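You operate a simulated robot arm through the tools that you are given. There is no shell and no other tool. Be economical: measure what you need, move in short steps, check, and stop when the job is done.

Carry out the task below with a simulated robot arm. There is one attempt and no reset: what you move stays moved.

TASK
Speed-test the teal motor at its printed number: 300 or more goes in GOOD, less in SERVICE.
Fine: clamp it and press the meter button once; leave the clamp free.
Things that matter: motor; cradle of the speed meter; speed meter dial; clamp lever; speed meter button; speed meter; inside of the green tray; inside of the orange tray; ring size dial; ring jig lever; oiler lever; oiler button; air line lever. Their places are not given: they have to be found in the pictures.

It is judged by the outcome, as a careful person would: the job done as asked, and still so three seconds after it is handed in. It fails if anything else is knocked over, pushed out of place, dropped, spilled or broken.

THE ROBOT
A 6-joint arm with a two-finger parallel gripper, fixed in place. Base frame: the origin is at the foot of the arm, x ahead of it, y to its left, z up. Lengths are in mm, angles in rad, forces in N, time in s.
With the tool pointing down near the work surface it reaches from about 360 to 560 mm from the base axis. Its first joint turns from -1.152 to 1.152 rad. Payload 2.1 kg.
Tool frame: the origin (TCP) lies between the finger pads and is the grasp point; the fingertips stand 30 mm ahead of it; z points along the fingers, y is the line along which they close. The gripper opens to 94 mm. The fingers are 28 mm wide and 10 mm thick; the gripper's body (50 by 96 mm) begins 55 mm behind the TCP.
Orientation is told as [roll, pitch, yaw] about the base's x, y, z axes, in that order, counted from this pose: with the fingers straight down and closing along the base's y, the tool's x points along the base's -x, its y along +y and its z along -z.

THE INTERFACE
- The arm moves only by the tool send_rows. Its argument "motion" is a list of rows, each a list of 3 entries, a list of its own where there are three numbers: the gripper command, from -1 (shut) to 1 (fully open), values between in proportion, then the shift along the base's x, y, z in cm, then the turn, a rotation vector about the base's x, y, z in rad. In form: [[grip, [x, y, z], [ax, ay, az]], ...]. A call has 1 to 10 rows; each row is the pose to reach, as a shift and turn from the pose commanded when the call began. A row lasts 0.2 s, in which the tool goes at most 50 mm and 0.15 rad; a call with a longer step from one row to the next is refused whole, and so is a gripper value outside its range. A pose out of reach is approached as far as the arm can. The call stops where the force on the tool passes 40 N (or 10 N more than at its start, if that is more) or the arm is blocked; 0.2 s more then pass. The fingers move at their own pace (about 72 mm/s each) and stop on an object; they squeeze with about 41 N. The grip force told is the motor's: it shows also when the fingers shut on nothing. Time passes only in rows, and 0.2 s behind the last, so rows that repeat a pose let the fingers close. It gives the time, the measured TCP pose, the force on the tool (base axes), the opening and the grip force at its end, in the units of the frame above (readings bear some noise).
- Cameras (640 x 400 px; columns grow to the right, rows downward): "scene" is fixed at [69.4, -391, 474]; the picture's right is [0.58, -0.82, 0.00], its down [-0.54, -0.38, -0.75] and it looks along [0.62, 0.43, -0.66] (base axes); focal length 214 px, centre (320, 200). "wrist" rides on the gripper at [-37, 0, -58] in the tool frame; the picture's right is [0.00, -1.00, 0.00], its down [0.97, 0.00, -0.24] and it looks along [0.24, 0.00, 0.97] (tool axes); focal length 218 px, centre (320, 200).
- snapshot(camera): a new picture of that camera. No time passes.
- point_at(camera, pixels): for up to 12 pixels [column, row] of the newest picture of that camera ("zoom" is the newest enlarged one), the place [x, y, z] in the base frame of the surface seen there, good to about 2 mm. No time passes.
- inspect(camera, box): a new picture of the part [left, top, right, bottom] of that camera's present view, enlarged. No time passes.
- close_job(): hands the job in; it is judged then, once.

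Work in short steps. Measure before you move; look again where a grasp or a placing could have gone wrong, and mend it. You have 80 turns and 34 pictures in all, the two below and enlarged ones among them. Open the gripper and draw the arm clear of the work before you hand the job in, unless the task says otherwise; then end with one line.

The tools are called after "Emit:" as name(argument=value, ...) on one line, values as JSON. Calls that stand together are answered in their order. send_rows: Moves the arm, as the interface text tells. Its arguments: {"type":"object","properties":{"motion":{"type":"array"}},"required":["motion"]} The other tools are called the same way: snapshot (camera) takes a picture; point_at (camera, pixels) gives the place of the surface under pixels of a picture; inspect (camera, box) takes an enlarged picture of a part of a camera's view; close_job () hands the job in.

At the start:

```text
time: 0.0
eef_pos: [319.7, 158.4, 318.1]
ee_rot: [0.001, 0.001, -0.001]
wrist_force: [-0.5, 0.2, -0.1]
width: 94.2
gripper_force: 0.0
```

scene: 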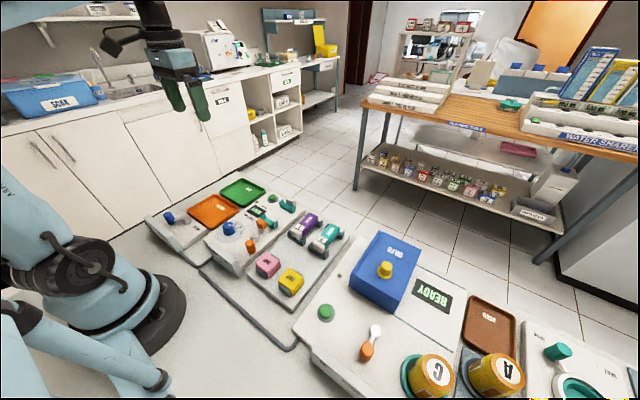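
wrist: 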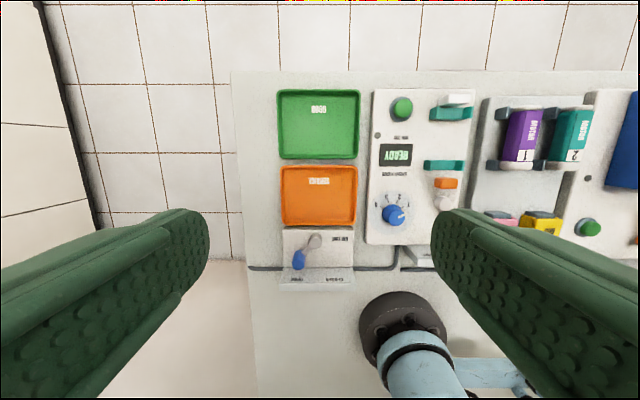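

I look closer at the speed meter panel and the motors.

Emit:
inspect(camera="wrist", box=[360, 80, 480, 270])

Emit:
inspect(camera="wrist", box=[470, 80, 640, 250])

Emit:
inspect(camera="scene", box=[140, 160, 360, 320])

Emit:
inspect(camera="wrist", box=[270, 80, 370, 300])

```text
2.11 times, centred on (420, 175) of wrist
```

zoom: 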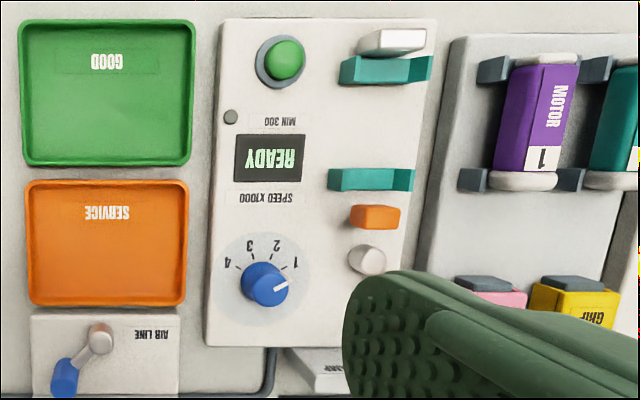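

```text
2.35 times, centred on (555, 165) of wrist
```

zoom: 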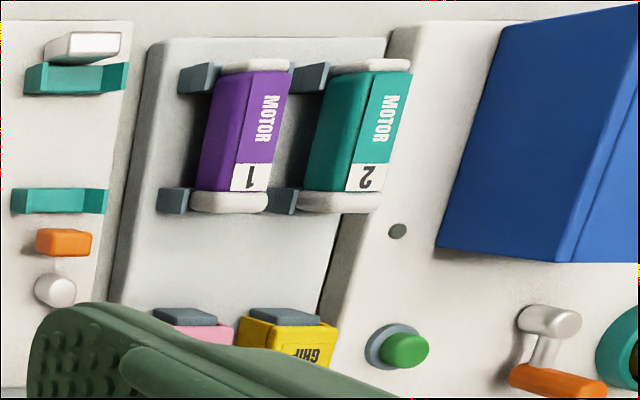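

```text
2.50 times, centred on (250, 240) of scene
```

zoom: 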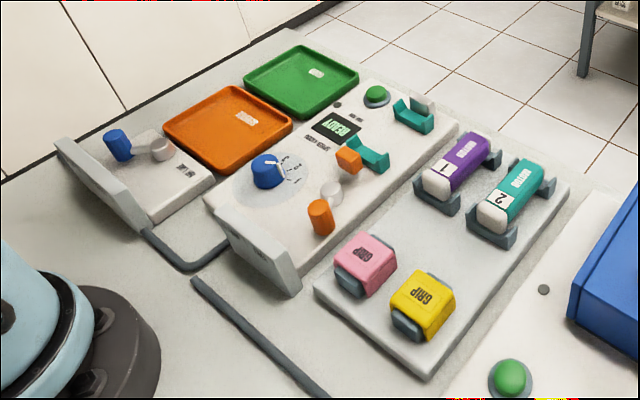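

```text
1.82 times, centred on (320, 190) of wrist
```

zoom: 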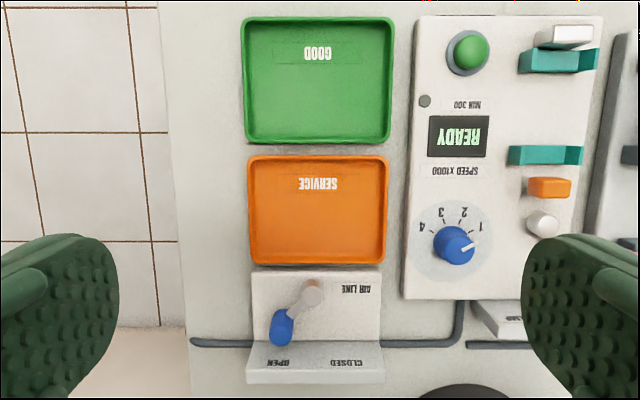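

The teal motor shows number 2 and the meter dial points at 1. I measure the main places.

Emit:
point_at(camera="zoom", pixels=[[454, 246], [472, 248], [470, 50], [460, 135], [560, 60], [545, 155], [550, 187], [542, 224], [318, 85], [318, 215], [580, 200], [420, 280]])

Emit:
point_at(camera="scene", pixels=[[327, 234], [317, 246], [338, 229], [343, 237], [313, 254], [277, 246], [282, 236], [289, 223], [278, 247], [260, 213], [295, 205], [300, 220]])

```text
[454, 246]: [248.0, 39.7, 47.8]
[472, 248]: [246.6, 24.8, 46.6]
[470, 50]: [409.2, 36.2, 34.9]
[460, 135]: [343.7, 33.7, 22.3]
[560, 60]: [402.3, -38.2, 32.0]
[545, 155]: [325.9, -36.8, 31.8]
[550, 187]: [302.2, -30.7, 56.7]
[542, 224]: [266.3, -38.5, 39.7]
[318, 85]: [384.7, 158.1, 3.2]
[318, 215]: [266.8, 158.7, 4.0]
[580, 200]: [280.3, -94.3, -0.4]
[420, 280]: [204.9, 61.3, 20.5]
```

```text
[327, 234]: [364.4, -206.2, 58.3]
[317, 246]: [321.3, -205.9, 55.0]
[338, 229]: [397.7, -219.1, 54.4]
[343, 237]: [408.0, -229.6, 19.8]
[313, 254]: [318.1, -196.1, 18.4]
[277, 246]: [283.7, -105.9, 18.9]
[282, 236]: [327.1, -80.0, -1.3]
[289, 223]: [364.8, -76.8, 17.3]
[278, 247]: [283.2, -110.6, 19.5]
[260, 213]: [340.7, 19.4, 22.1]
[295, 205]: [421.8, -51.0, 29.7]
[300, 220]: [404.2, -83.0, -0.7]
```

Both cameras agree on the geometry (panel at z≈20). I move over the meter to see the clamp lever and test the reach.

Emit:
send_rows(motion=[[1, [-0.5, -4.5, -1], [0, 0, 0]], [1, [-1, -9, -2], [0, 0, 0]], [1, [-1.5, -13.5, -4], [0, 0, 0]], [1, [-2, -16, -6], [0, 0, 0]], [1, [-2, -16, -6], [0, 0, 0]]])

Emit:
snapshot(camera="wrist")

```text
time: 1.2
eef_pos: [298.9, -2.3, 255.3]
ee_rot: [0.002, 0.0, -0.002]
wrist_force: [-0.3, 0.2, 0.4]
width: 93.8
gripper_force: 0.0
```

```text
27 pictures are left
```

wrist: 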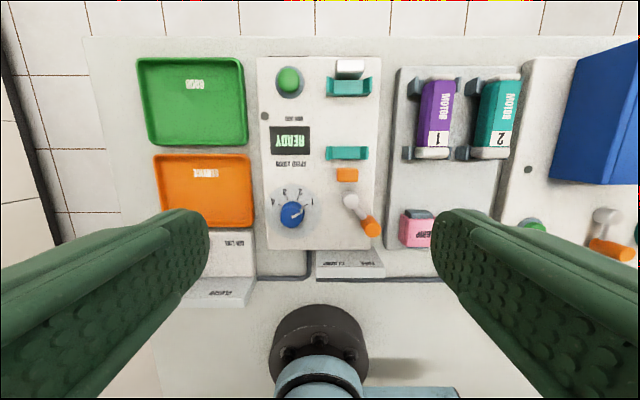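

Emit:
inspect(camera="wrist", box=[250, 160, 400, 285])

Emit:
point_at(camera="wrist", pixels=[[288, 80], [350, 88], [347, 153], [347, 175], [350, 201], [371, 227], [292, 215], [302, 210], [490, 115], [505, 84], [490, 152], [190, 110]])

```text
3.20 times, centred on (325, 222) of wrist
```

zoom: 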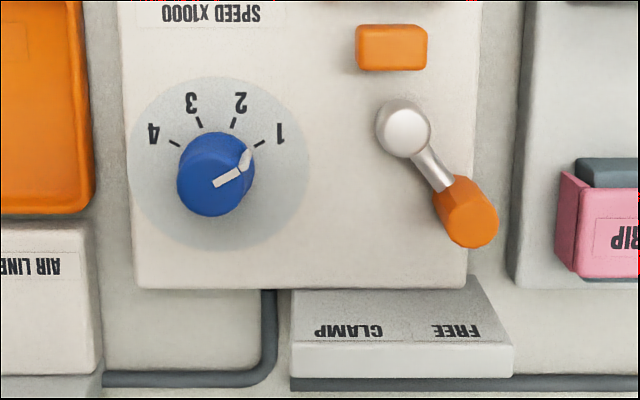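

```text
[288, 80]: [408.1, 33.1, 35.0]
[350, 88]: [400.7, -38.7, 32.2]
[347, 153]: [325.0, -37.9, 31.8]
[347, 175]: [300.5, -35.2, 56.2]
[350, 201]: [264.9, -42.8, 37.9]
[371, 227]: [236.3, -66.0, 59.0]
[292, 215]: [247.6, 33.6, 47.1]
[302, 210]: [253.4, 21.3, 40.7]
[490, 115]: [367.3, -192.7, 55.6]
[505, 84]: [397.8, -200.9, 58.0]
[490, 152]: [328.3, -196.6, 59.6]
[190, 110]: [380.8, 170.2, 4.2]
```

Lever is at FREE, dial at 1. I refine the knob geometry from the zoom.

Emit:
point_at(camera="zoom", pixels=[[130, 163], [310, 163], [220, 80], [220, 248], [180, 185], [250, 165], [215, 212], [215, 150], [404, 130], [468, 210], [445, 200], [490, 230]])

Emit:
send_rows(motion=[[0.4, [-2, 1, -4], [0, 0, 0]], [0.4, [-4, 3, -8], [0, 0, 0]], [0.4, [-5, 3.6, -11], [0, 0, 0]], [0.4, [-5, 3.6, -14], [0, 0, 0]], [0.4, [-5, 3.6, -14], [0, 0, 0]]])

Emit:
snapshot(camera="wrist")

```text
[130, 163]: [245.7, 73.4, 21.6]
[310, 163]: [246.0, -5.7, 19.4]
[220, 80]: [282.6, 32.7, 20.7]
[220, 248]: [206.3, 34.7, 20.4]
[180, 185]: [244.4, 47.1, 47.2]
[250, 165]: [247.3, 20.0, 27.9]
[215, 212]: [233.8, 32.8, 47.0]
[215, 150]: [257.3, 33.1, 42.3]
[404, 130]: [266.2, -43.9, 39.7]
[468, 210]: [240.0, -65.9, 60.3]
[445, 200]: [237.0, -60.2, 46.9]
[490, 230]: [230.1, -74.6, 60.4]
```

```text
time: 2.4
eef_pos: [249.0, 34.3, 117.5]
ee_rot: [0.001, 0.001, 0.0]
wrist_force: [-0.5, 0.6, 0.0]
width: 66.0
gripper_force: 0.1
```

```text
25 pictures are left
```

wrist: 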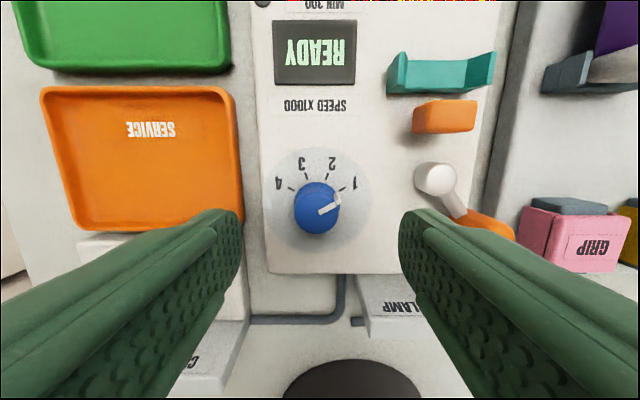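

Over the knob; I descend to z≈56 around it and grip.

Emit:
send_rows(motion=[[0.2, [-0.3, 0, -3], [0, 0, 0]], [0.2, [-0.3, 0, -6.1], [0, 0, 0]], [0.2, [-0.3, 0, -6.1], [0, 0, 0]], [-1, [-0.3, 0, -6.1], [0, 0, 0]], [-1, [-0.3, 0, -6.1], [0, 0, 0]]])

Emit:
snapshot(camera="wrist")

```text
time: 3.6
eef_pos: [245.9, 35.2, 55.6]
ee_rot: [0.005, 0.0, 0.001]
wrist_force: [2.8, 16.1, -22.4]
width: 28.4
gripper_force: 45.5
```

```text
24 pictures are left
```

wrist: 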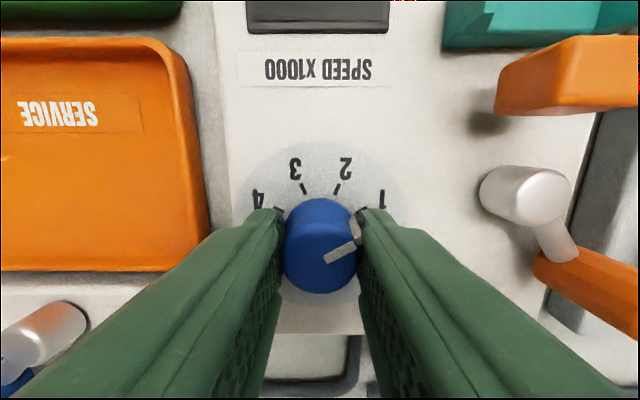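

Knob is held (28.4 mm). I turn it +0.7 rad (anticlockwise seen from above) toward 2, easing the command to the measured position.

Emit:
send_rows(motion=[[-1, [0, 0.08, -0.1], [0, 0, 0.12]], [-1, [0, 0.08, -0.1], [0, 0, 0.25]], [-1, [0, 0.08, -0.1], [0, 0, 0.38]], [-1, [0, 0.08, -0.1], [0, 0, 0.5]], [-1, [0, 0.08, -0.1], [0, 0, 0.61]], [-1, [0, 0.08, -0.1], [0, 0, 0.7]], [-1, [0, 0.08, -0.1], [0, 0, 0.7]]])

Emit:
snapshot(camera="wrist")

```text
time: 4.6
eef_pos: [246.5, 36.2, 55.1]
ee_rot: [0.009, -0.003, 0.472]
wrist_force: [-2.2, 1.9, 4.8]
width: 28.5
gripper_force: 45.3
stopped in row 4: the force on the tool passed its limit (the readings are from after the stop); the commanded pose is now the measured one
```

```text
23 pictures are left
```

wrist: 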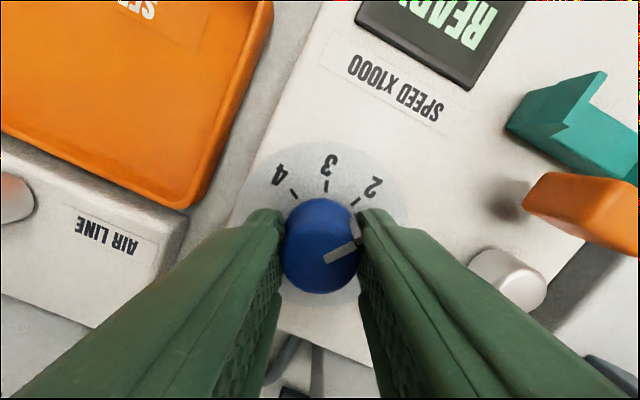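

The knob turned with the gripper by 0.47; I continue by 0.23.

Emit:
send_rows(motion=[[-1, [0, 0, 0], [0, 0, 0.08]], [-1, [0, 0, 0], [0, 0, 0.16]], [-1, [0, 0, 0], [0, 0, 0.23]], [-1, [0, 0, 0], [0, 0, 0.23]]])

Emit:
snapshot(camera="wrist")

```text
time: 5.6
eef_pos: [246.0, 36.7, 55.7]
ee_rot: [0.008, -0.002, 0.705]
wrist_force: [-2.5, 6.7, 29.9]
width: 28.6
gripper_force: 44.7
```

```text
22 pictures are left
```

wrist: 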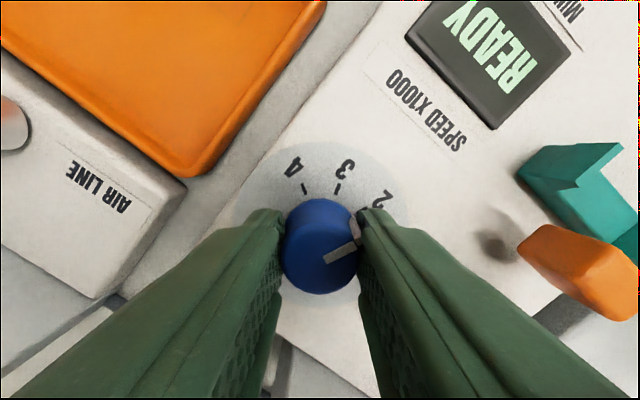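

Now I release, rise, turn back and look.

Emit:
send_rows(motion=[[0.2, [0, 0, 0], [0, 0, 0]], [0.2, [0, 0, 0], [0, 0, 0]], [0.2, [0, 0, 4], [0, 0, 0]], [0.2, [0, 0, 8], [0, 0, -0.14]], [0.2, [0, 0, 10], [0, 0, -0.28]], [0.2, [0, 0, 10], [0, 0, -0.42]], [0.2, [0, 0, 10], [0, 0, -0.56]], [0.2, [0, 0, 10], [0, 0, -0.7]], [0.2, [0, 0, 10], [0, 0, -0.7]]])

Emit:
inspect(camera="wrist", box=[240, 120, 400, 260])

```text
time: 7.6
eef_pos: [248.3, 37.7, 155.0]
ee_rot: [0.008, -0.003, 0.002]
wrist_force: [-0.2, 0.0, -0.8]
width: 56.4
gripper_force: 0.2
```

```text
2.86 times, centred on (320, 190) of wrist
```

zoom: 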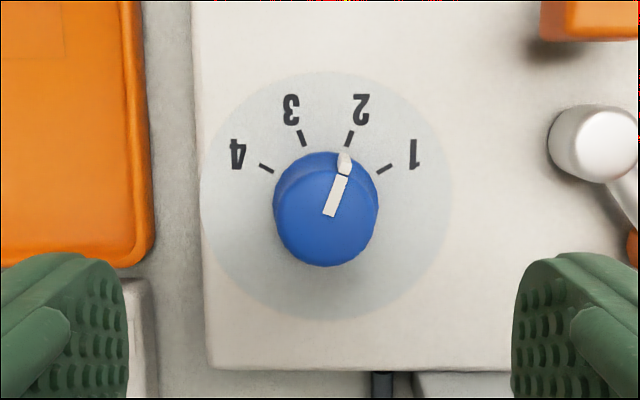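

Dial is at 2. Next I go above the teal motor.

Emit:
send_rows(motion=[[1, [1, -3, 3], [0, 0, 0]], [1, [3, -7.5, 4], [0, 0, 0]], [1, [5, -12, 4], [0, 0, 0]], [1, [7, -16.5, 4], [0, 0, 0]], [1, [9, -20, 4], [0, 0, 0]], [1, [11, -23.5, 4], [0, 0, 0]], [1, [11, -23.5, 4], [0, 0, 0]]])

Emit:
snapshot(camera="wrist")

```text
refused: row 2 steps farther than a row can; nothing moved
```

```text
20 pictures are left
```

wrist: 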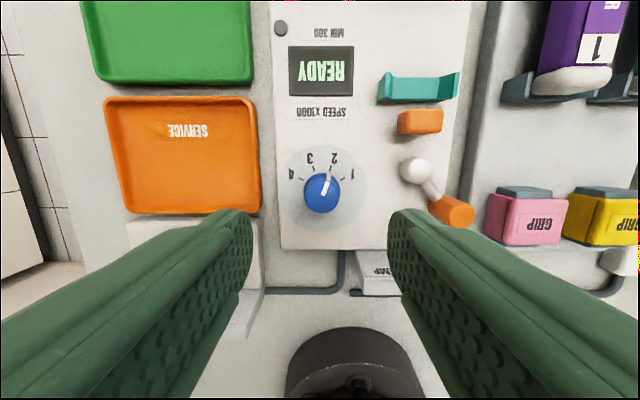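

Refused for step length; same move with smaller steps.

Emit:
send_rows(motion=[[1, [1, -3, 3], [0, 0, 0]], [1, [3, -7, 4], [0, 0, 0]], [1, [5, -11, 4], [0, 0, 0]], [1, [7, -15, 4], [0, 0, 0]], [1, [9, -19, 4], [0, 0, 0]], [1, [11, -23, 4], [0, 0, 0]], [1, [11, -23.5, 4], [0, 0, 0]], [1, [11, -23.5, 4], [0, 0, 0]]])

Emit:
snapshot(camera="wrist")

```text
time: 9.4
eef_pos: [356.3, -200.4, 196.7]
ee_rot: [0.008, 0.0, 0.004]
wrist_force: [-0.6, 0.3, -0.1]
width: 94.0
gripper_force: 0.0
```

```text
19 pictures are left
```

wrist: 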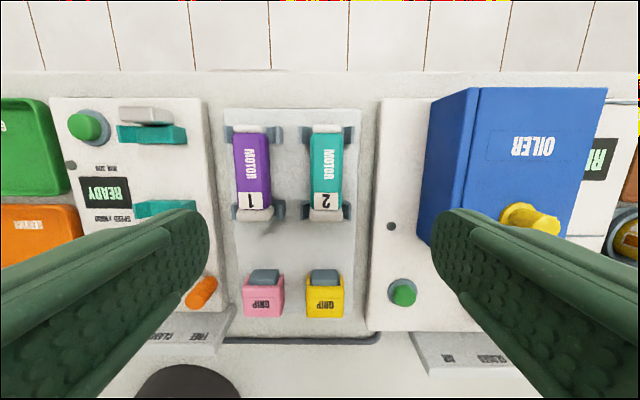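

Emit:
inspect(camera="wrist", box=[220, 105, 370, 235])

Emit:
point_at(camera="zoom", pixels=[[367, 70], [443, 70], [362, 175], [440, 175], [400, 60], [400, 215], [400, 250], [405, 50], [400, 275], [345, 80], [345, 245], [290, 150]])

Emit:
point_at(camera="wrist", pixels=[[152, 132], [122, 132], [182, 132], [136, 206], [165, 206], [146, 114], [325, 285], [325, 305], [370, 180], [152, 170], [430, 180], [88, 128]])

```text
3.08 times, centred on (295, 170) of wrist
```

zoom: 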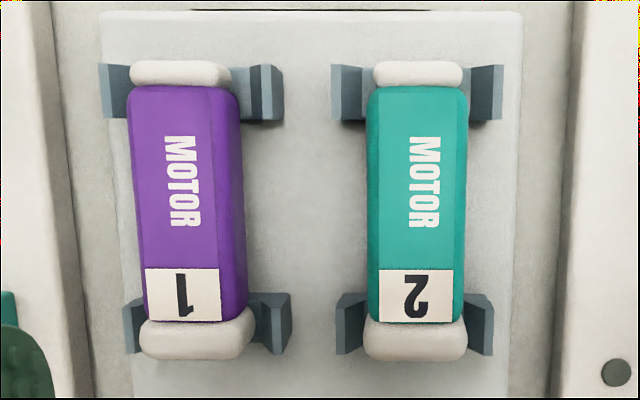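

```text
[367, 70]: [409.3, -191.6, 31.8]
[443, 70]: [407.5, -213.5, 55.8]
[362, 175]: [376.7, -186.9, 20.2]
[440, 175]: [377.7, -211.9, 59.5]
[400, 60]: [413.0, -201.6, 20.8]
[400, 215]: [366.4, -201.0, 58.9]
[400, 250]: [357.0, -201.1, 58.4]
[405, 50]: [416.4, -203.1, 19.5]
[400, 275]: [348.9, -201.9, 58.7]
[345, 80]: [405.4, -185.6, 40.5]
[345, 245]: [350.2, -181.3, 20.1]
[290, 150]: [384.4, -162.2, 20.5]
```

```text
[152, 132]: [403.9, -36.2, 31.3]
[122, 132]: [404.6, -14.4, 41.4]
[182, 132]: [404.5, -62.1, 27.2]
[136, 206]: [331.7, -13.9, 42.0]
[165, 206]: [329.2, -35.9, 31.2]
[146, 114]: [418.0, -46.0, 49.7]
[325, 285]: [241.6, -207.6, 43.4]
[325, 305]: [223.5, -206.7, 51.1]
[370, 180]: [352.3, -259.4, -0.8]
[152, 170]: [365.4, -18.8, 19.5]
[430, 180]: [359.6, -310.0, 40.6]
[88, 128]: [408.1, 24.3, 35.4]
```

Motor body runs x 337–402, centre ≈(369.5, −206), top z 59. I lower the fingers round it with moderate opening.

Emit:
send_rows(motion=[[0.25, [1.2, -0.55, -3], [0, 0, 0]], [0.25, [1.2, -0.55, -7], [0, 0, 0]], [0.25, [1.2, -0.55, -9.5], [0, 0, 0]], [0.25, [1.2, -0.55, -9.5], [0, 0, 0]]])

Emit:
snapshot(camera="wrist")

```text
time: 10.4
eef_pos: [368.4, -206.4, 99.8]
ee_rot: [0.011, -0.001, 0.002]
wrist_force: [0.2, 0.4, 0.7]
width: 58.9
gripper_force: 0.0
```

```text
17 pictures are left
```

wrist: 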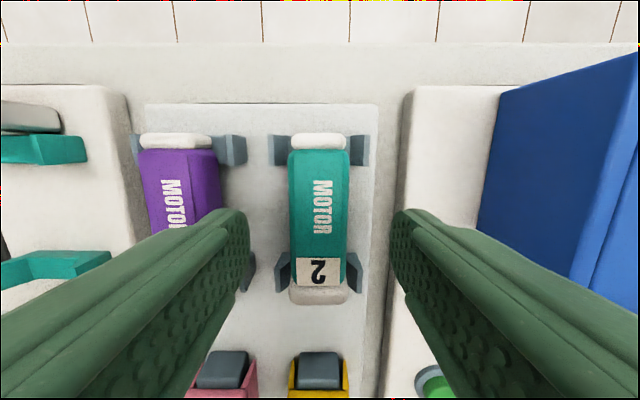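

Centred (motor at column 319). Descend and grip.

Emit:
send_rows(motion=[[0.25, [0, 0, -2.5], [0, 0, 0]], [0.25, [0, 0, -4.3], [0, 0, 0]], [0.25, [0, 0, -4.3], [0, 0, 0]], [-1, [0, 0, -4.3], [0, 0, 0]], [-1, [0, 0, -4.3], [0, 0, 0]], [-1, [0, 0, -4.3], [0, 0, 0]]])

```text
time: 11.8
eef_pos: [367.7, -203.8, 57.3]
ee_rot: [0.009, -0.002, 0.004]
wrist_force: [-0.2, 0.2, 0.3]
width: 33.8
gripper_force: 40.8
```

Gripped at 33.8 mm. Lift.

Emit:
send_rows(motion=[[-1, [0, 0, 2], [0, 0, 0]], [-1, [0, 0, 5], [0, 0, 0]], [-1, [0, 0, 8], [0, 0, 0]], [-1, [0, 4, 8], [0, 0, 0]], [-1, [0, 8, 8], [0, 0, 0]], [-1, [0, 12, 8], [0, 0, 0]], [-1, [0, 12, 8], [0, 0, 0]]])

Emit:
snapshot(camera="wrist")

Emit:
snapshot(camera="scene")

```text
time: 13.4
eef_pos: [367.2, -83.0, 136.7]
ee_rot: [0.01, -0.003, 0.004]
wrist_force: [0.3, -0.1, -1.1]
width: 33.6
gripper_force: 41.0
```

```text
16 pictures are left
```

wrist: 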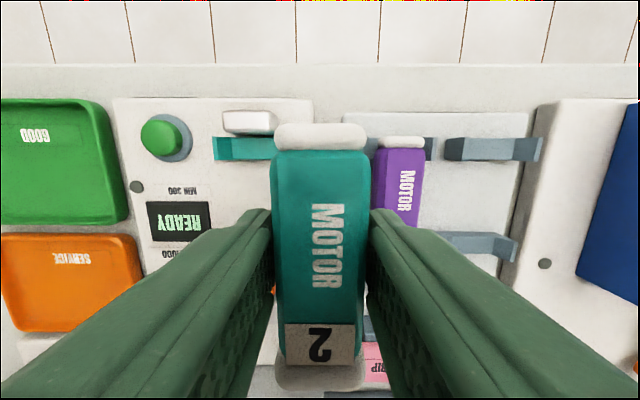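

```text
15 pictures are left
```

scene: 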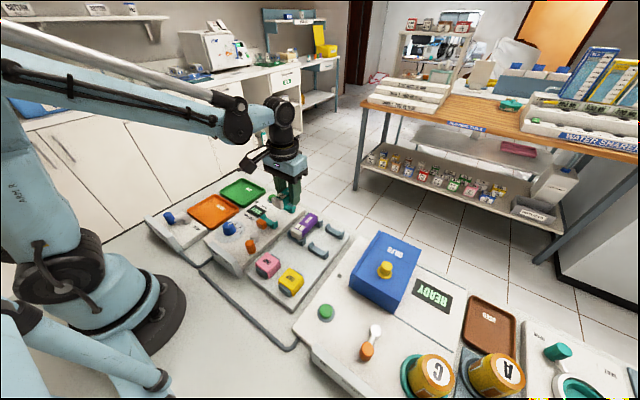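

Holding the motor. I measure both the empty source rack and the meter cradle for a precise offset.

Emit:
inspect(camera="wrist", box=[430, 120, 560, 270])

Emit:
point_at(camera="zoom", pixels=[[360, 80], [375, 100], [440, 90], [480, 90], [550, 80], [565, 100], [545, 70], [475, 310], [495, 300], [490, 330], [440, 310], [400, 310]])

```text
2.67 times, centred on (495, 195) of wrist
```

zoom: 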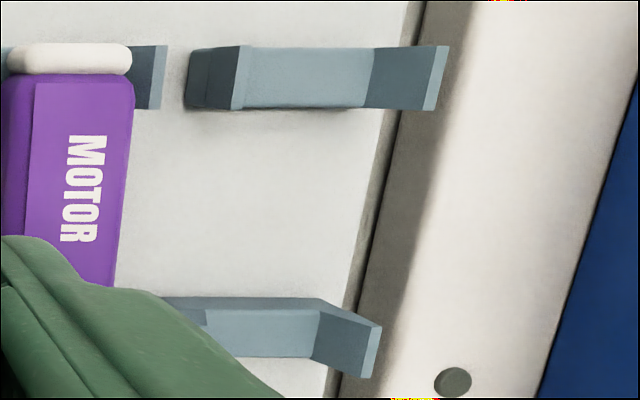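

```text
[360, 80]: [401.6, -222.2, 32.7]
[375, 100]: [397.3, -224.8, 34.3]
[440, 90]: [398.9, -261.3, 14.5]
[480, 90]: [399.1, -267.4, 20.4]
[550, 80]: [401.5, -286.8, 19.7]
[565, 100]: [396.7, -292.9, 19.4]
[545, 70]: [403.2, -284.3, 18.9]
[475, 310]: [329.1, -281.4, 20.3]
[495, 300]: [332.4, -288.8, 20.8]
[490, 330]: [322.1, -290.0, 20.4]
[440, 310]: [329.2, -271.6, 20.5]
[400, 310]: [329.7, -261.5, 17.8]
```

Emit:
point_at(camera="zoom", pixels=[[246, 75], [238, 65], [250, 80], [366, 80], [436, 75], [440, 60], [300, 60], [300, 80], [300, 100], [370, 345], [316, 330], [290, 320]])

Emit:
point_at(camera="wrist", pixels=[[215, 145], [217, 150], [222, 150], [226, 150], [240, 148], [255, 142], [255, 148], [255, 155], [250, 122], [268, 122], [226, 120], [250, 130]])

```text
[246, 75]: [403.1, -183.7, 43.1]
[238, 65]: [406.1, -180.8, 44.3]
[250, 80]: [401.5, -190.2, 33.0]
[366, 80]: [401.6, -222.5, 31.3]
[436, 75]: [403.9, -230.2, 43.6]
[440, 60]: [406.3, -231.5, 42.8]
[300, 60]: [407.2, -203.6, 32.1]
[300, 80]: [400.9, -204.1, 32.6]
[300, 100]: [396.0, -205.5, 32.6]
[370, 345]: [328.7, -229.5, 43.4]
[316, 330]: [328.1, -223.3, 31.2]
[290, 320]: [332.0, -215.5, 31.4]
```

```text
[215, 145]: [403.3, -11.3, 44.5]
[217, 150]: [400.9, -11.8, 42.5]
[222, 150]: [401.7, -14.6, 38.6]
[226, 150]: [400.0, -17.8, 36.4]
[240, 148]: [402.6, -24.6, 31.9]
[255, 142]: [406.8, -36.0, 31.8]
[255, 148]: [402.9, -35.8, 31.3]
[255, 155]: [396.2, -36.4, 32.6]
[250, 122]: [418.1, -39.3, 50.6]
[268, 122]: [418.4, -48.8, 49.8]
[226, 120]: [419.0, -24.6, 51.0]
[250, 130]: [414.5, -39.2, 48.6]
```

Source cradle centre y≈−206, meter cradle centre ≈−37, x the same. I move over the cradle and check before lowering.

Emit:
send_rows(motion=[[-1, [-0.1, 4, 0], [0, 0, 0]], [-1, [-0.1, 4.75, 0], [0, 0, 0]], [-1, [-0.1, 4.75, -3], [0, 0, 0]], [-1, [-0.1, 4.75, -5], [0, 0, 0]], [-1, [-0.1, 4.75, -5], [0, 0, 0]]])

Emit:
snapshot(camera="wrist")

```text
time: 14.6
eef_pos: [369.6, -35.7, 87.6]
ee_rot: [0.009, -0.001, 0.003]
wrist_force: [0.2, -0.1, -1.2]
width: 33.8
gripper_force: 40.6
```

```text
13 pictures are left
```

wrist: 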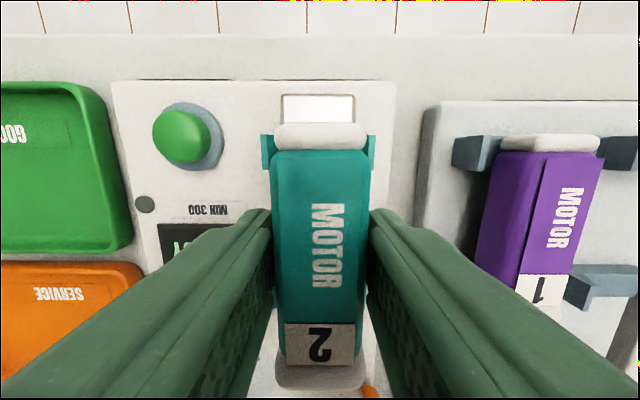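

Cradle tips at columns 261 and 376 are symmetrical about the motor. Lower to the seat.

Emit:
send_rows(motion=[[-1, [0, 0, -1.5], [0, 0, 0]], [-1, [0, 0, -2.5], [0, 0, 0]], [-1, [0, 0, -3], [0, 0, 0]], [-1, [0, 0, -3], [0, 0, 0]]])

```text
time: 15.6
eef_pos: [368.3, -37.7, 57.9]
ee_rot: [0.008, -0.003, 0.005]
wrist_force: [-0.1, -1.1, -0.9]
width: 33.7
gripper_force: 40.8
```

At seat height; release and rise.

Emit:
send_rows(motion=[[-1, [0, 0, -0.1], [0, 0, 0]], [0.2, [0, 0, -0.1], [0, 0, 0]], [0.2, [0, 0, -0.1], [0, 0, 0]], [0.2, [0, 0, 3], [0, 0, 0]], [0.2, [0, 0, 7], [0, 0, 0]], [0.2, [-3, 0, 11], [0, 0, 0]], [0.2, [-7, 0, 13], [0, 0, 0]], [0.2, [-7, 0, 13], [0, 0, 0]]])

Emit:
snapshot(camera="wrist")

```text
time: 17.4
eef_pos: [298.3, -35.5, 189.2]
ee_rot: [0.009, -0.004, 0.004]
wrist_force: [0.2, -0.6, -0.3]
width: 56.1
gripper_force: 0.0
```

```text
12 pictures are left
```

wrist: 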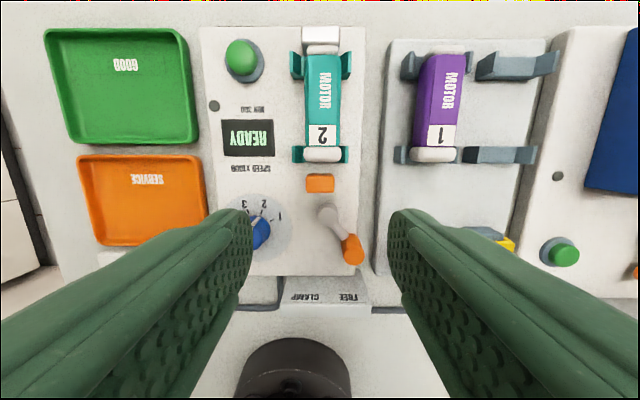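

Motor is seated. Now I go above the clamp lever handle to measure it.

Emit:
send_rows(motion=[[0.0, [-3, -1.5, -2], [0, 0, 0]], [0.0, [-6.2, -3.1, -4], [0, 0, 0]], [0.0, [-6.2, -3.1, -7], [0, 0, 0]], [0.0, [-6.2, -3.1, -7], [0, 0, 0]]])

Emit:
snapshot(camera="wrist")

```text
time: 18.4
eef_pos: [235.8, -66.5, 118.8]
ee_rot: [0.007, -0.003, 0.003]
wrist_force: [0.2, 0.5, -0.1]
width: 47.0
gripper_force: 0.0
```

```text
11 pictures are left
```

wrist: 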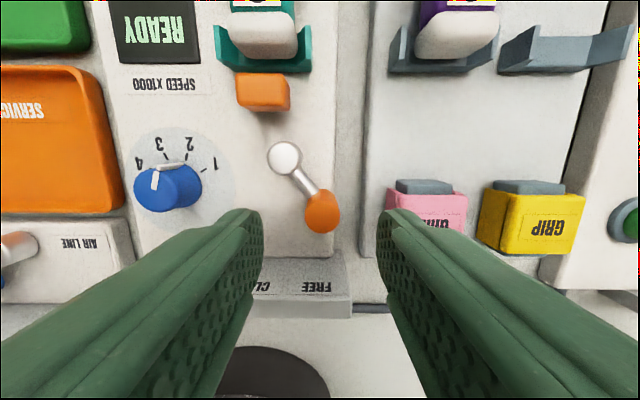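

Emit:
point_at(camera="wrist", pixels=[[322, 200], [322, 212], [308, 212], [336, 212], [322, 226], [284, 155], [305, 181], [388, 205], [262, 92], [262, 107]])

```text
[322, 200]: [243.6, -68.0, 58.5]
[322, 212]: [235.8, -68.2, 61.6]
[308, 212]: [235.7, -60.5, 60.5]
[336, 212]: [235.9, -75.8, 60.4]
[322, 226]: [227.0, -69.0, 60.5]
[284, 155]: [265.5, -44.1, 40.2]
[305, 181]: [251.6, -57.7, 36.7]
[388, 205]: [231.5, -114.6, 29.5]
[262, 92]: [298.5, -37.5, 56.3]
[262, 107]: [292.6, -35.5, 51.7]
```

Knob is an upright cylinder at (236, −68), 18 mm wide, pivot (265.5, −44). I cage it loosely and sweep it in +y to CLAMP.

Emit:
send_rows(motion=[[-0.1, [-0.2, -0.15, -2.5], [0, 0, 0]], [-0.1, [-0.2, -0.15, -4.9], [0, 0, 0]], [-0.45, [-0.2, -0.15, -4.9], [0, 0, 0]], [-0.45, [-0.2, -0.15, -4.9], [0, 0, 0]]])

Emit:
send_rows(motion=[[-0.45, [-0.2, 1, 0], [0, 0, 0]], [-0.45, [-0.4, 2, 0], [0, 0, 0]], [-0.45, [-0.4, 3, 0], [0, 0, 0]], [-0.45, [-0.2, 4, 0], [0, 0, 0]], [-0.45, [0, 4.8, 0], [0, 0, 0]], [-0.45, [0, 5.2, 0], [0, 0, 0]], [-0.45, [0, 5.2, 0], [0, 0, 0]]])

Emit:
snapshot(camera="wrist")

```text
time: 19.4
eef_pos: [232.1, -67.8, 68.8]
ee_rot: [0.01, -0.002, 0.003]
wrist_force: [-0.6, 0.7, -1.1]
width: 25.8
gripper_force: 0.0
```

```text
time: 21.0
eef_pos: [232.9, -16.3, 68.9]
ee_rot: [0.006, -0.003, 0.001]
wrist_force: [0.0, -8.8, -1.9]
width: 30.5
gripper_force: 5.0
```

```text
10 pictures are left
```

wrist: 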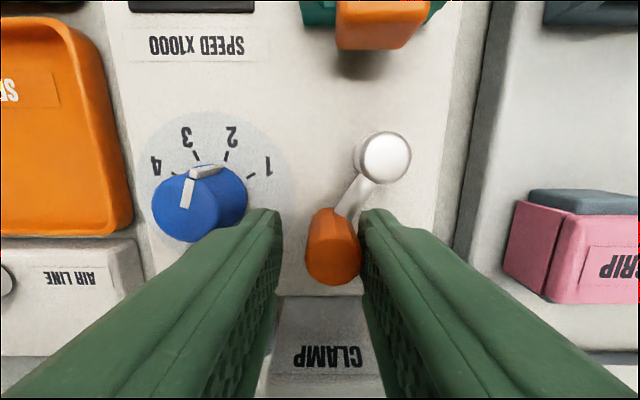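

Lever pushed to the stop over CLAMP. I open slightly, rise and check.

Emit:
send_rows(motion=[[-0.3, [0, -0.3, 0], [0, 0, 0]], [-0.2, [0, -0.3, 0], [0, 0, 0]], [-0.2, [0, -0.3, 4], [0, 0, 0]], [-0.2, [0, -0.3, 8], [0, 0, 0]], [-0.5, [4, 0, 10], [0, 0, 0]], [-1, [8, 2, 10], [0, 0, 0]], [-1, [8, 2, 10], [0, 0, 0]]])

Emit:
snapshot(camera="wrist")

```text
time: 22.6
eef_pos: [315.4, 2.6, 169.3]
ee_rot: [0.009, 0.0, 0.002]
wrist_force: [-1.0, 0.3, 0.5]
width: 0.0
gripper_force: 32.4
```

```text
9 pictures are left
```

wrist: 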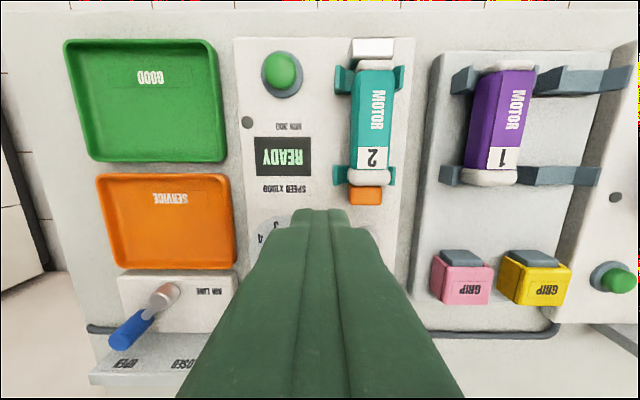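

Clamp block is now against the motor; screen READY. I go above the green button (408, 33, top 35) with shut fingers.

Emit:
send_rows(motion=[[-1, [4, 1.5, -1], [0, 0, 0]], [-1, [8, 2.8, -3], [0, 0, 0]], [-1, [9.4, 3.1, -6], [0, 0, 0]], [-1, [9.4, 3.1, -9], [0, 0, 0]], [-1, [9.4, 3.1, -9], [0, 0, 0]]])

Emit:
snapshot(camera="wrist")

```text
time: 23.8
eef_pos: [407.0, 32.6, 78.1]
ee_rot: [0.009, -0.001, 0.004]
wrist_force: [0.1, 0.9, 0.1]
width: 0.2
gripper_force: 33.0
```

```text
8 pictures are left
```

wrist: 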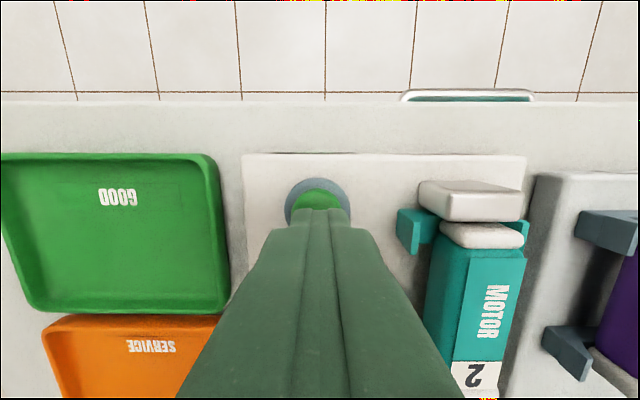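

Fingertips are over the button. I press down until about 5 mm travel, then retreat.

Emit:
send_rows(motion=[[-1, [0, 0, -0.8], [0, 0, 0]], [-1, [0, 0, -1.3], [0, 0, 0]], [-1, [0, 0, -1.6], [0, 0, 0]], [-1, [0, 0, -1.9], [0, 0, 0]]])

```text
time: 24.8
eef_pos: [407.4, 34.4, 60.1]
ee_rot: [0.008, 0.0, 0.003]
wrist_force: [-1.6, -0.2, 2.5]
width: 0.1
gripper_force: 32.7
```

Emit:
send_rows(motion=[[-1, [0, 0, 4], [0, 0, 0]], [-1, [-4, 0, 7], [0, 0, 0]], [-1, [-8, 0, 10], [0, 0, 0]], [-1, [-10, -3, 12], [0, 0, 0]], [-1, [-10, -3, 12], [0, 0, 0]]])

Emit:
inspect(camera="wrist", box=[230, 20, 430, 220])

```text
time: 26.0
eef_pos: [308.1, 5.2, 181.7]
ee_rot: [0.01, -0.002, 0.003]
wrist_force: [1.1, -0.6, -0.2]
width: 0.0
gripper_force: 32.4
```

```text
2.00 times, centred on (330, 120) of wrist
```

zoom: 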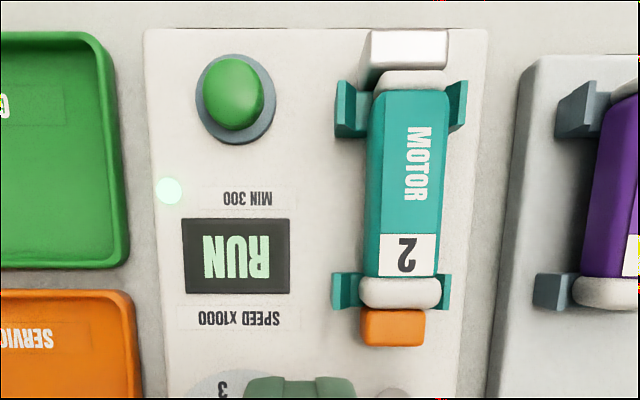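

RUN is shown, so the press took. I wait a few seconds while opening the gripper partly, then read the result.

Emit:
send_rows(motion=[[-0.3, [0, 0, 0], [0, 0, 0]], [-0.3, [0, 0, 0], [0, 0, 0]], [-0.3, [0, 0, 0], [0, 0, 0]], [-0.3, [0, 0, 0], [0, 0, 0]], [-0.3, [0, 0, 0], [0, 0, 0]], [-0.3, [0, 0, 0], [0, 0, 0]], [-0.3, [0, 0, 0], [0, 0, 0]], [-0.3, [0, 0, 0], [0, 0, 0]], [-0.3, [0, 0, 0], [0, 0, 0]], [-0.3, [0, 0, 0], [0, 0, 0]]])

Emit:
send_rows(motion=[[-0.3, [0, 0, 0], [0, 0, 0]], [-0.3, [0, 0, 0], [0, 0, 0]], [-0.3, [0, 0, 0], [0, 0, 0]], [-0.3, [0, 0, 0], [0, 0, 0]], [-0.3, [0, 0, 0], [0, 0, 0]], [-0.3, [0, 0, 0], [0, 0, 0]]])

Emit:
inspect(camera="wrist", box=[230, 80, 430, 280])

```text
time: 28.2
eef_pos: [307.8, 4.2, 180.7]
ee_rot: [0.009, -0.002, 0.003]
wrist_force: [-0.6, -0.6, 0.2]
width: 32.8
gripper_force: 0.0
```

```text
time: 29.6
eef_pos: [307.1, 3.5, 180.8]
ee_rot: [0.008, -0.001, 0.004]
wrist_force: [-1.0, 0.3, 0.4]
width: 33.0
gripper_force: 0.0
```

```text
2.00 times, centred on (330, 180) of wrist
```

zoom: 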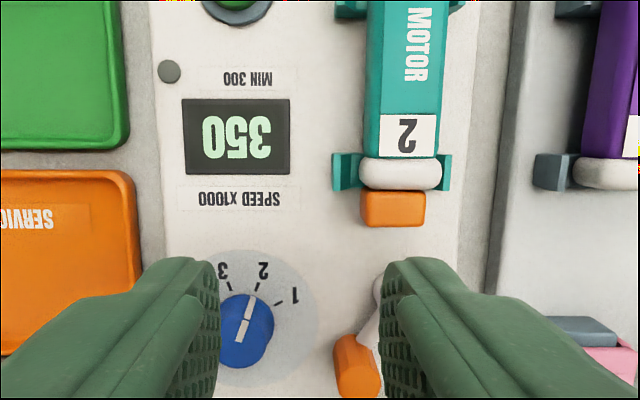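

The screen reads 350, so GOOD. Next I free the clamp; first measure the knob (zoom ≈(355,360)).

Emit:
point_at(camera="zoom", pixels=[[352, 355], [352, 370], [342, 355], [365, 360], [376, 300]])

```text
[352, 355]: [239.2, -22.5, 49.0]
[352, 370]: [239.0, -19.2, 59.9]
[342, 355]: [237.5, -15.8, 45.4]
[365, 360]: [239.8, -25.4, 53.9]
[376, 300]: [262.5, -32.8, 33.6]
```

Emit:
send_rows(motion=[[-0.15, [-4, -1, -2], [0, 0, 0]], [-0.15, [-7.5, -2.4, -4], [0, 0, 0]], [-0.15, [-7.5, -2.4, -7.5], [0, 0, 0]], [-0.15, [-7.5, -2.4, -7.5], [0, 0, 0]]])

Emit:
snapshot(camera="wrist")

```text
time: 30.6
eef_pos: [233.0, -19.1, 104.4]
ee_rot: [0.01, -0.002, 0.004]
wrist_force: [-1.0, 0.2, -0.6]
width: 40.0
gripper_force: 0.1
```

```text
5 pictures are left
```

wrist: 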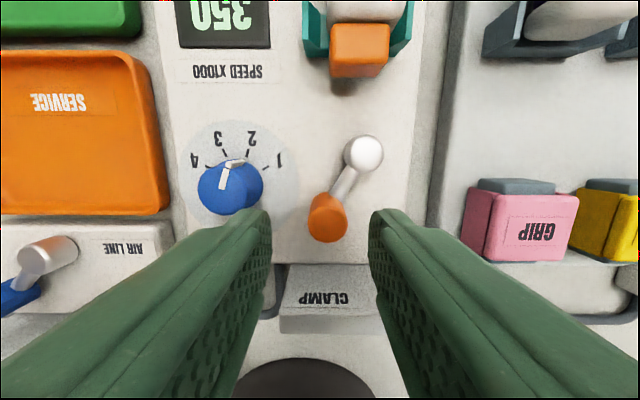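

Knob within the fingers. Descend, cage, and sweep back to FREE.

Emit:
send_rows(motion=[[-0.15, [0, -0.2, -2], [0, 0, 0]], [-0.15, [0, -0.2, -3.5], [0, 0, 0]], [-0.45, [0, -0.2, -3.5], [0, 0, 0]], [-0.45, [0, -0.2, -3.5], [0, 0, 0]]])

Emit:
send_rows(motion=[[-0.45, [-0.2, -1, 0], [0, 0, 0]], [-0.45, [-0.4, -2, 0], [0, 0, 0]], [-0.45, [-0.4, -3, 0], [0, 0, 0]], [-0.45, [-0.2, -4, 0], [0, 0, 0]], [-0.45, [0, -4.8, 0], [0, 0, 0]], [-0.45, [0, -5.2, 0], [0, 0, 0]], [-0.45, [0, -5.2, 0], [0, 0, 0]]])

```text
time: 31.6
eef_pos: [231.6, -21.0, 68.3]
ee_rot: [0.008, -0.001, 0.002]
wrist_force: [0.6, -0.6, 1.0]
width: 25.8
gripper_force: 0.0
```

```text
time: 33.2
eef_pos: [231.4, -73.4, 70.0]
ee_rot: [0.012, -0.002, 0.002]
wrist_force: [4.3, 11.2, 0.2]
width: 33.0
gripper_force: 6.4
```

Pushed to the stop on the FREE side (11 N). Back off, rise, move toward the motor, and look.

Emit:
send_rows(motion=[[-0.3, [0, 0.35, 0], [0, 0, 0]], [-0.15, [0, 0.35, 0], [0, 0, 0]], [-0.15, [0, 0.35, 4], [0, 0, 0]], [-0.15, [0, 0.35, 8], [0, 0, 0]], [0.2, [4, 2, 10], [0, 0, 0]], [0.2, [8, 3.7, 11], [0, 0, 0]], [0.2, [11, 3.7, 11], [0, 0, 0]], [0.2, [11, 3.7, 11], [0, 0, 0]]])

Emit:
snapshot(camera="wrist")

```text
time: 35.0
eef_pos: [341.1, -37.3, 181.4]
ee_rot: [0.007, -0.003, 0.003]
wrist_force: [0.9, 0.5, -0.3]
width: 56.7
gripper_force: 0.1
```

```text
4 pictures are left
```

wrist: 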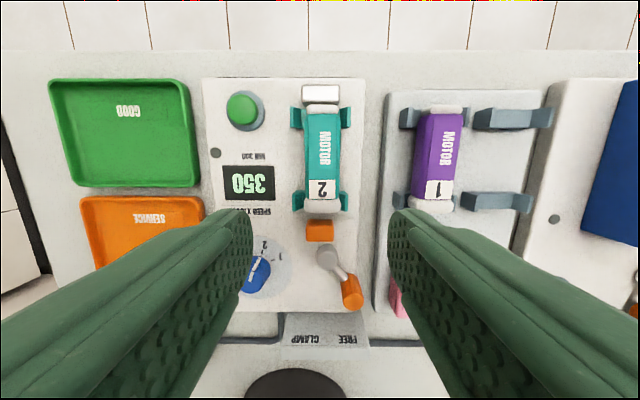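

Lever at FREE, block withdrawn. I measure the motor and the green tray.

Emit:
point_at(camera="wrist", pixels=[[322, 120], [322, 172], [306, 150], [338, 150], [322, 205], [60, 90], [185, 90], [70, 178], [190, 175], [125, 140], [58, 130], [193, 130]])

```text
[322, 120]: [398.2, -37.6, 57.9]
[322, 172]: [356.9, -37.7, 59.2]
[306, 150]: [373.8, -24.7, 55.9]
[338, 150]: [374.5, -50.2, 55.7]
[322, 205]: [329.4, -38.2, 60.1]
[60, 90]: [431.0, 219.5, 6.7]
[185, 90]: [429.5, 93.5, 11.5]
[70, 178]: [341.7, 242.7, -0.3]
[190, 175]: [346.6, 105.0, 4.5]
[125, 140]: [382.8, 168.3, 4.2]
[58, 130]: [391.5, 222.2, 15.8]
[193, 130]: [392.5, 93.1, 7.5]
```

Motor centre ≈(370, −37.5); tray interior about x 342–433, y 90–225. I grasp a bit higher (TCP z≈63).

Emit:
send_rows(motion=[[0.2, [2.9, 0, -3.5], [0, 0, 0]], [0.2, [2.9, 0, -7.5], [0, 0, 0]], [0.2, [2.9, 0, -11.8], [0, 0, 0]], [0.2, [2.9, 0, -11.8], [0, 0, 0]], [-1, [2.9, 0, -11.8], [0, 0, 0]], [-1, [2.9, 0, -11.8], [0, 0, 0]], [-1, [2.9, 0, -11.8], [0, 0, 0]]])

Emit:
send_rows(motion=[[-1, [-0.1, 0, 2], [0, 0, 0]], [-1, [-0.1, 0, 6], [0, 0, 0]], [-1, [-0.1, 0, 10], [0, 0, 0]], [-1, [0, 4, 10], [0, 0, 0.12]], [-1, [0.2, 8, 10], [0, 0, 0.26]], [-1, [0.5, 12, 10], [0, 0, 0.4]], [-1, [1, 16, 10], [0, 0, 0.54]], [-1, [1.7, 19.5, 10], [0, 0, 0.68]], [-1, [1.7, 19.5, 10], [0, 0, 0.82]]])

```text
time: 36.6
eef_pos: [372.1, -35.3, 61.3]
ee_rot: [0.009, 0.001, 0.001]
wrist_force: [-3.3, 1.8, 40.3]
width: 31.3
gripper_force: 40.8
```

```text
time: 38.6
eef_pos: [388.0, 158.5, 162.5]
ee_rot: [0.009, 0.002, 0.825]
wrist_force: [-0.1, -1.3, -0.1]
width: 29.1
gripper_force: 40.8
```

The width shrank to 29 mm and weight reads little, so I check the grip.

Emit:
snapshot(camera="wrist")

```text
3 pictures are left
```

wrist: 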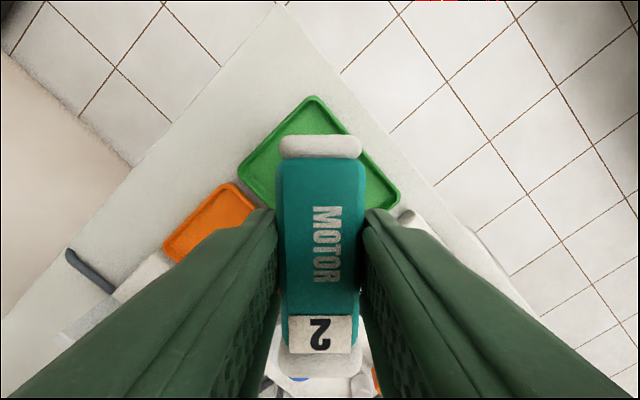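

Motor is held, a bit high on its body. At 45° it fits the tray easily, so I lower it right now, watching the width.

Emit:
send_rows(motion=[[-1, [0, -0.1, -4], [0, 0, 0]], [-1, [0, -0.1, -8], [0, 0, 0]], [-1, [0, -0.1, -11], [0, 0, 0]], [-1, [0, -0.1, -12], [0, 0, 0]]])

```text
time: 39.6
eef_pos: [388.8, 156.1, 41.7]
ee_rot: [0.01, -0.001, 0.823]
wrist_force: [-0.2, -0.4, -0.8]
width: 29.1
gripper_force: 41.3
```

Width stable, no contact yet. I lower in 2 mm steps.

Emit:
send_rows(motion=[[-1, [0, 0, -0.2], [0, 0, 0]], [-1, [0, 0, -0.4], [0, 0, 0]], [-1, [0, 0, -0.5], [0, 0, 0]]])

```text
time: 40.4
eef_pos: [387.5, 156.2, 37.5]
ee_rot: [0.01, -0.002, 0.825]
wrist_force: [0.4, 1.0, -1.3]
width: 28.8
gripper_force: 41.2
```

Emit:
send_rows(motion=[[-1, [0, 0, -0.15], [0, 0, 0]], [-1, [0, 0, -0.25], [0, 0, 0]], [-1, [0, 0, -0.25], [0, 0, 0]]])

```text
time: 41.2
eef_pos: [388.8, 156.3, 35.8]
ee_rot: [0.008, -0.001, 0.824]
wrist_force: [-2.7, 1.7, 30.4]
width: 29.1
gripper_force: 40.8
```

Contact (30 N): the motor or the tips touch the tray floor. Release gently and rise straight up.

Emit:
send_rows(motion=[[-1, [0, 0, 0.1], [0, 0, 0]], [-0.05, [0, 0, 0.1], [0, 0, 0]], [-0.05, [0, 0, 0.1], [0, 0, 0]], [-0.05, [0, 0, 3], [0, 0, 0]], [-0.05, [0, 0, 7], [0, 0, 0]], [-0.05, [0, 0, 11], [0, 0, 0]], [0.2, [-3, -3, 14], [0, 0, 0]], [0.2, [-6, -5, 17], [0, 0, 0]], [0.2, [-6, -5, 17], [0, 0, 0]]])

Emit:
snapshot(camera="scene")

Emit:
inspect(camera="wrist", box=[160, 60, 480, 260])

```text
refused: row 7 steps farther than a row can; nothing moved
```

```text
2 pictures are left
```

scene: 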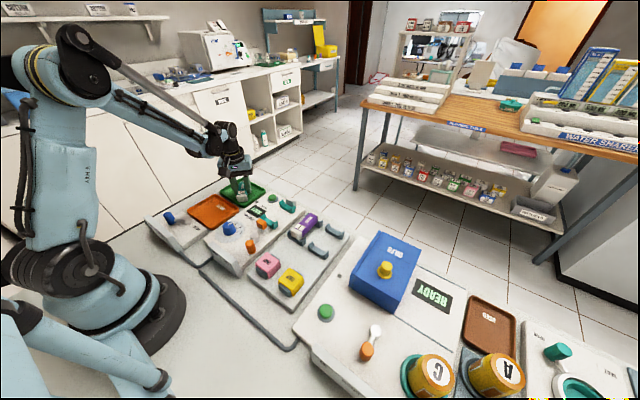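

```text
2.00 times, centred on (320, 160) of wrist
```

zoom: 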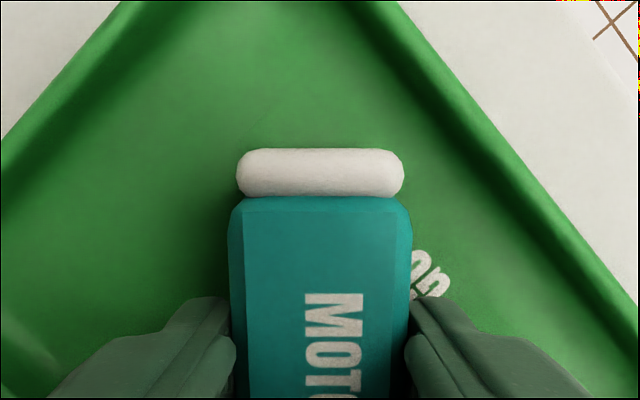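

The move was refused for step length; the motor is inside the tray. Release with smaller steps.

Emit:
send_rows(motion=[[-1, [0, 0, 0.1], [0, 0, 0]], [-0.05, [0, 0, 0.1], [0, 0, 0]], [-0.05, [0, 0, 0.1], [0, 0, 0]], [-0.05, [0, 0, 3], [0, 0, 0]], [-0.05, [0, 0, 7], [0, 0, 0]], [-0.05, [0, 0, 11], [0, 0, 0]], [0.2, [-2, -1, 15], [0, 0, 0]], [0.2, [-4, -2, 19], [0, 0, 0]], [0.2, [-6, -4, 22], [0, 0, 0]], [0.2, [-6, -4, 22], [0, 0, 0]]])

Emit:
snapshot(camera="wrist")

```text
time: 43.4
eef_pos: [326.4, 119.1, 256.1]
ee_rot: [0.008, -0.002, 0.823]
wrist_force: [0.4, 0.1, 0.3]
width: 56.6
gripper_force: 0.1
```

```text
0 pictures are left
```

wrist: 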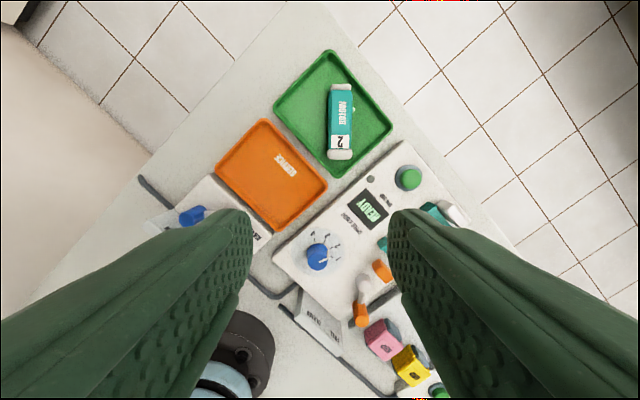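

The motor lies in the GOOD tray, the lever is at FREE and the arm is clear, so I hand the job in.

Emit:
close_job()

```text
The job is handed in.
```

The teal motor (number 2) read 350 on the speed meter with the dial at 2, so it is in the GOOD tray, and the clamp is left free.
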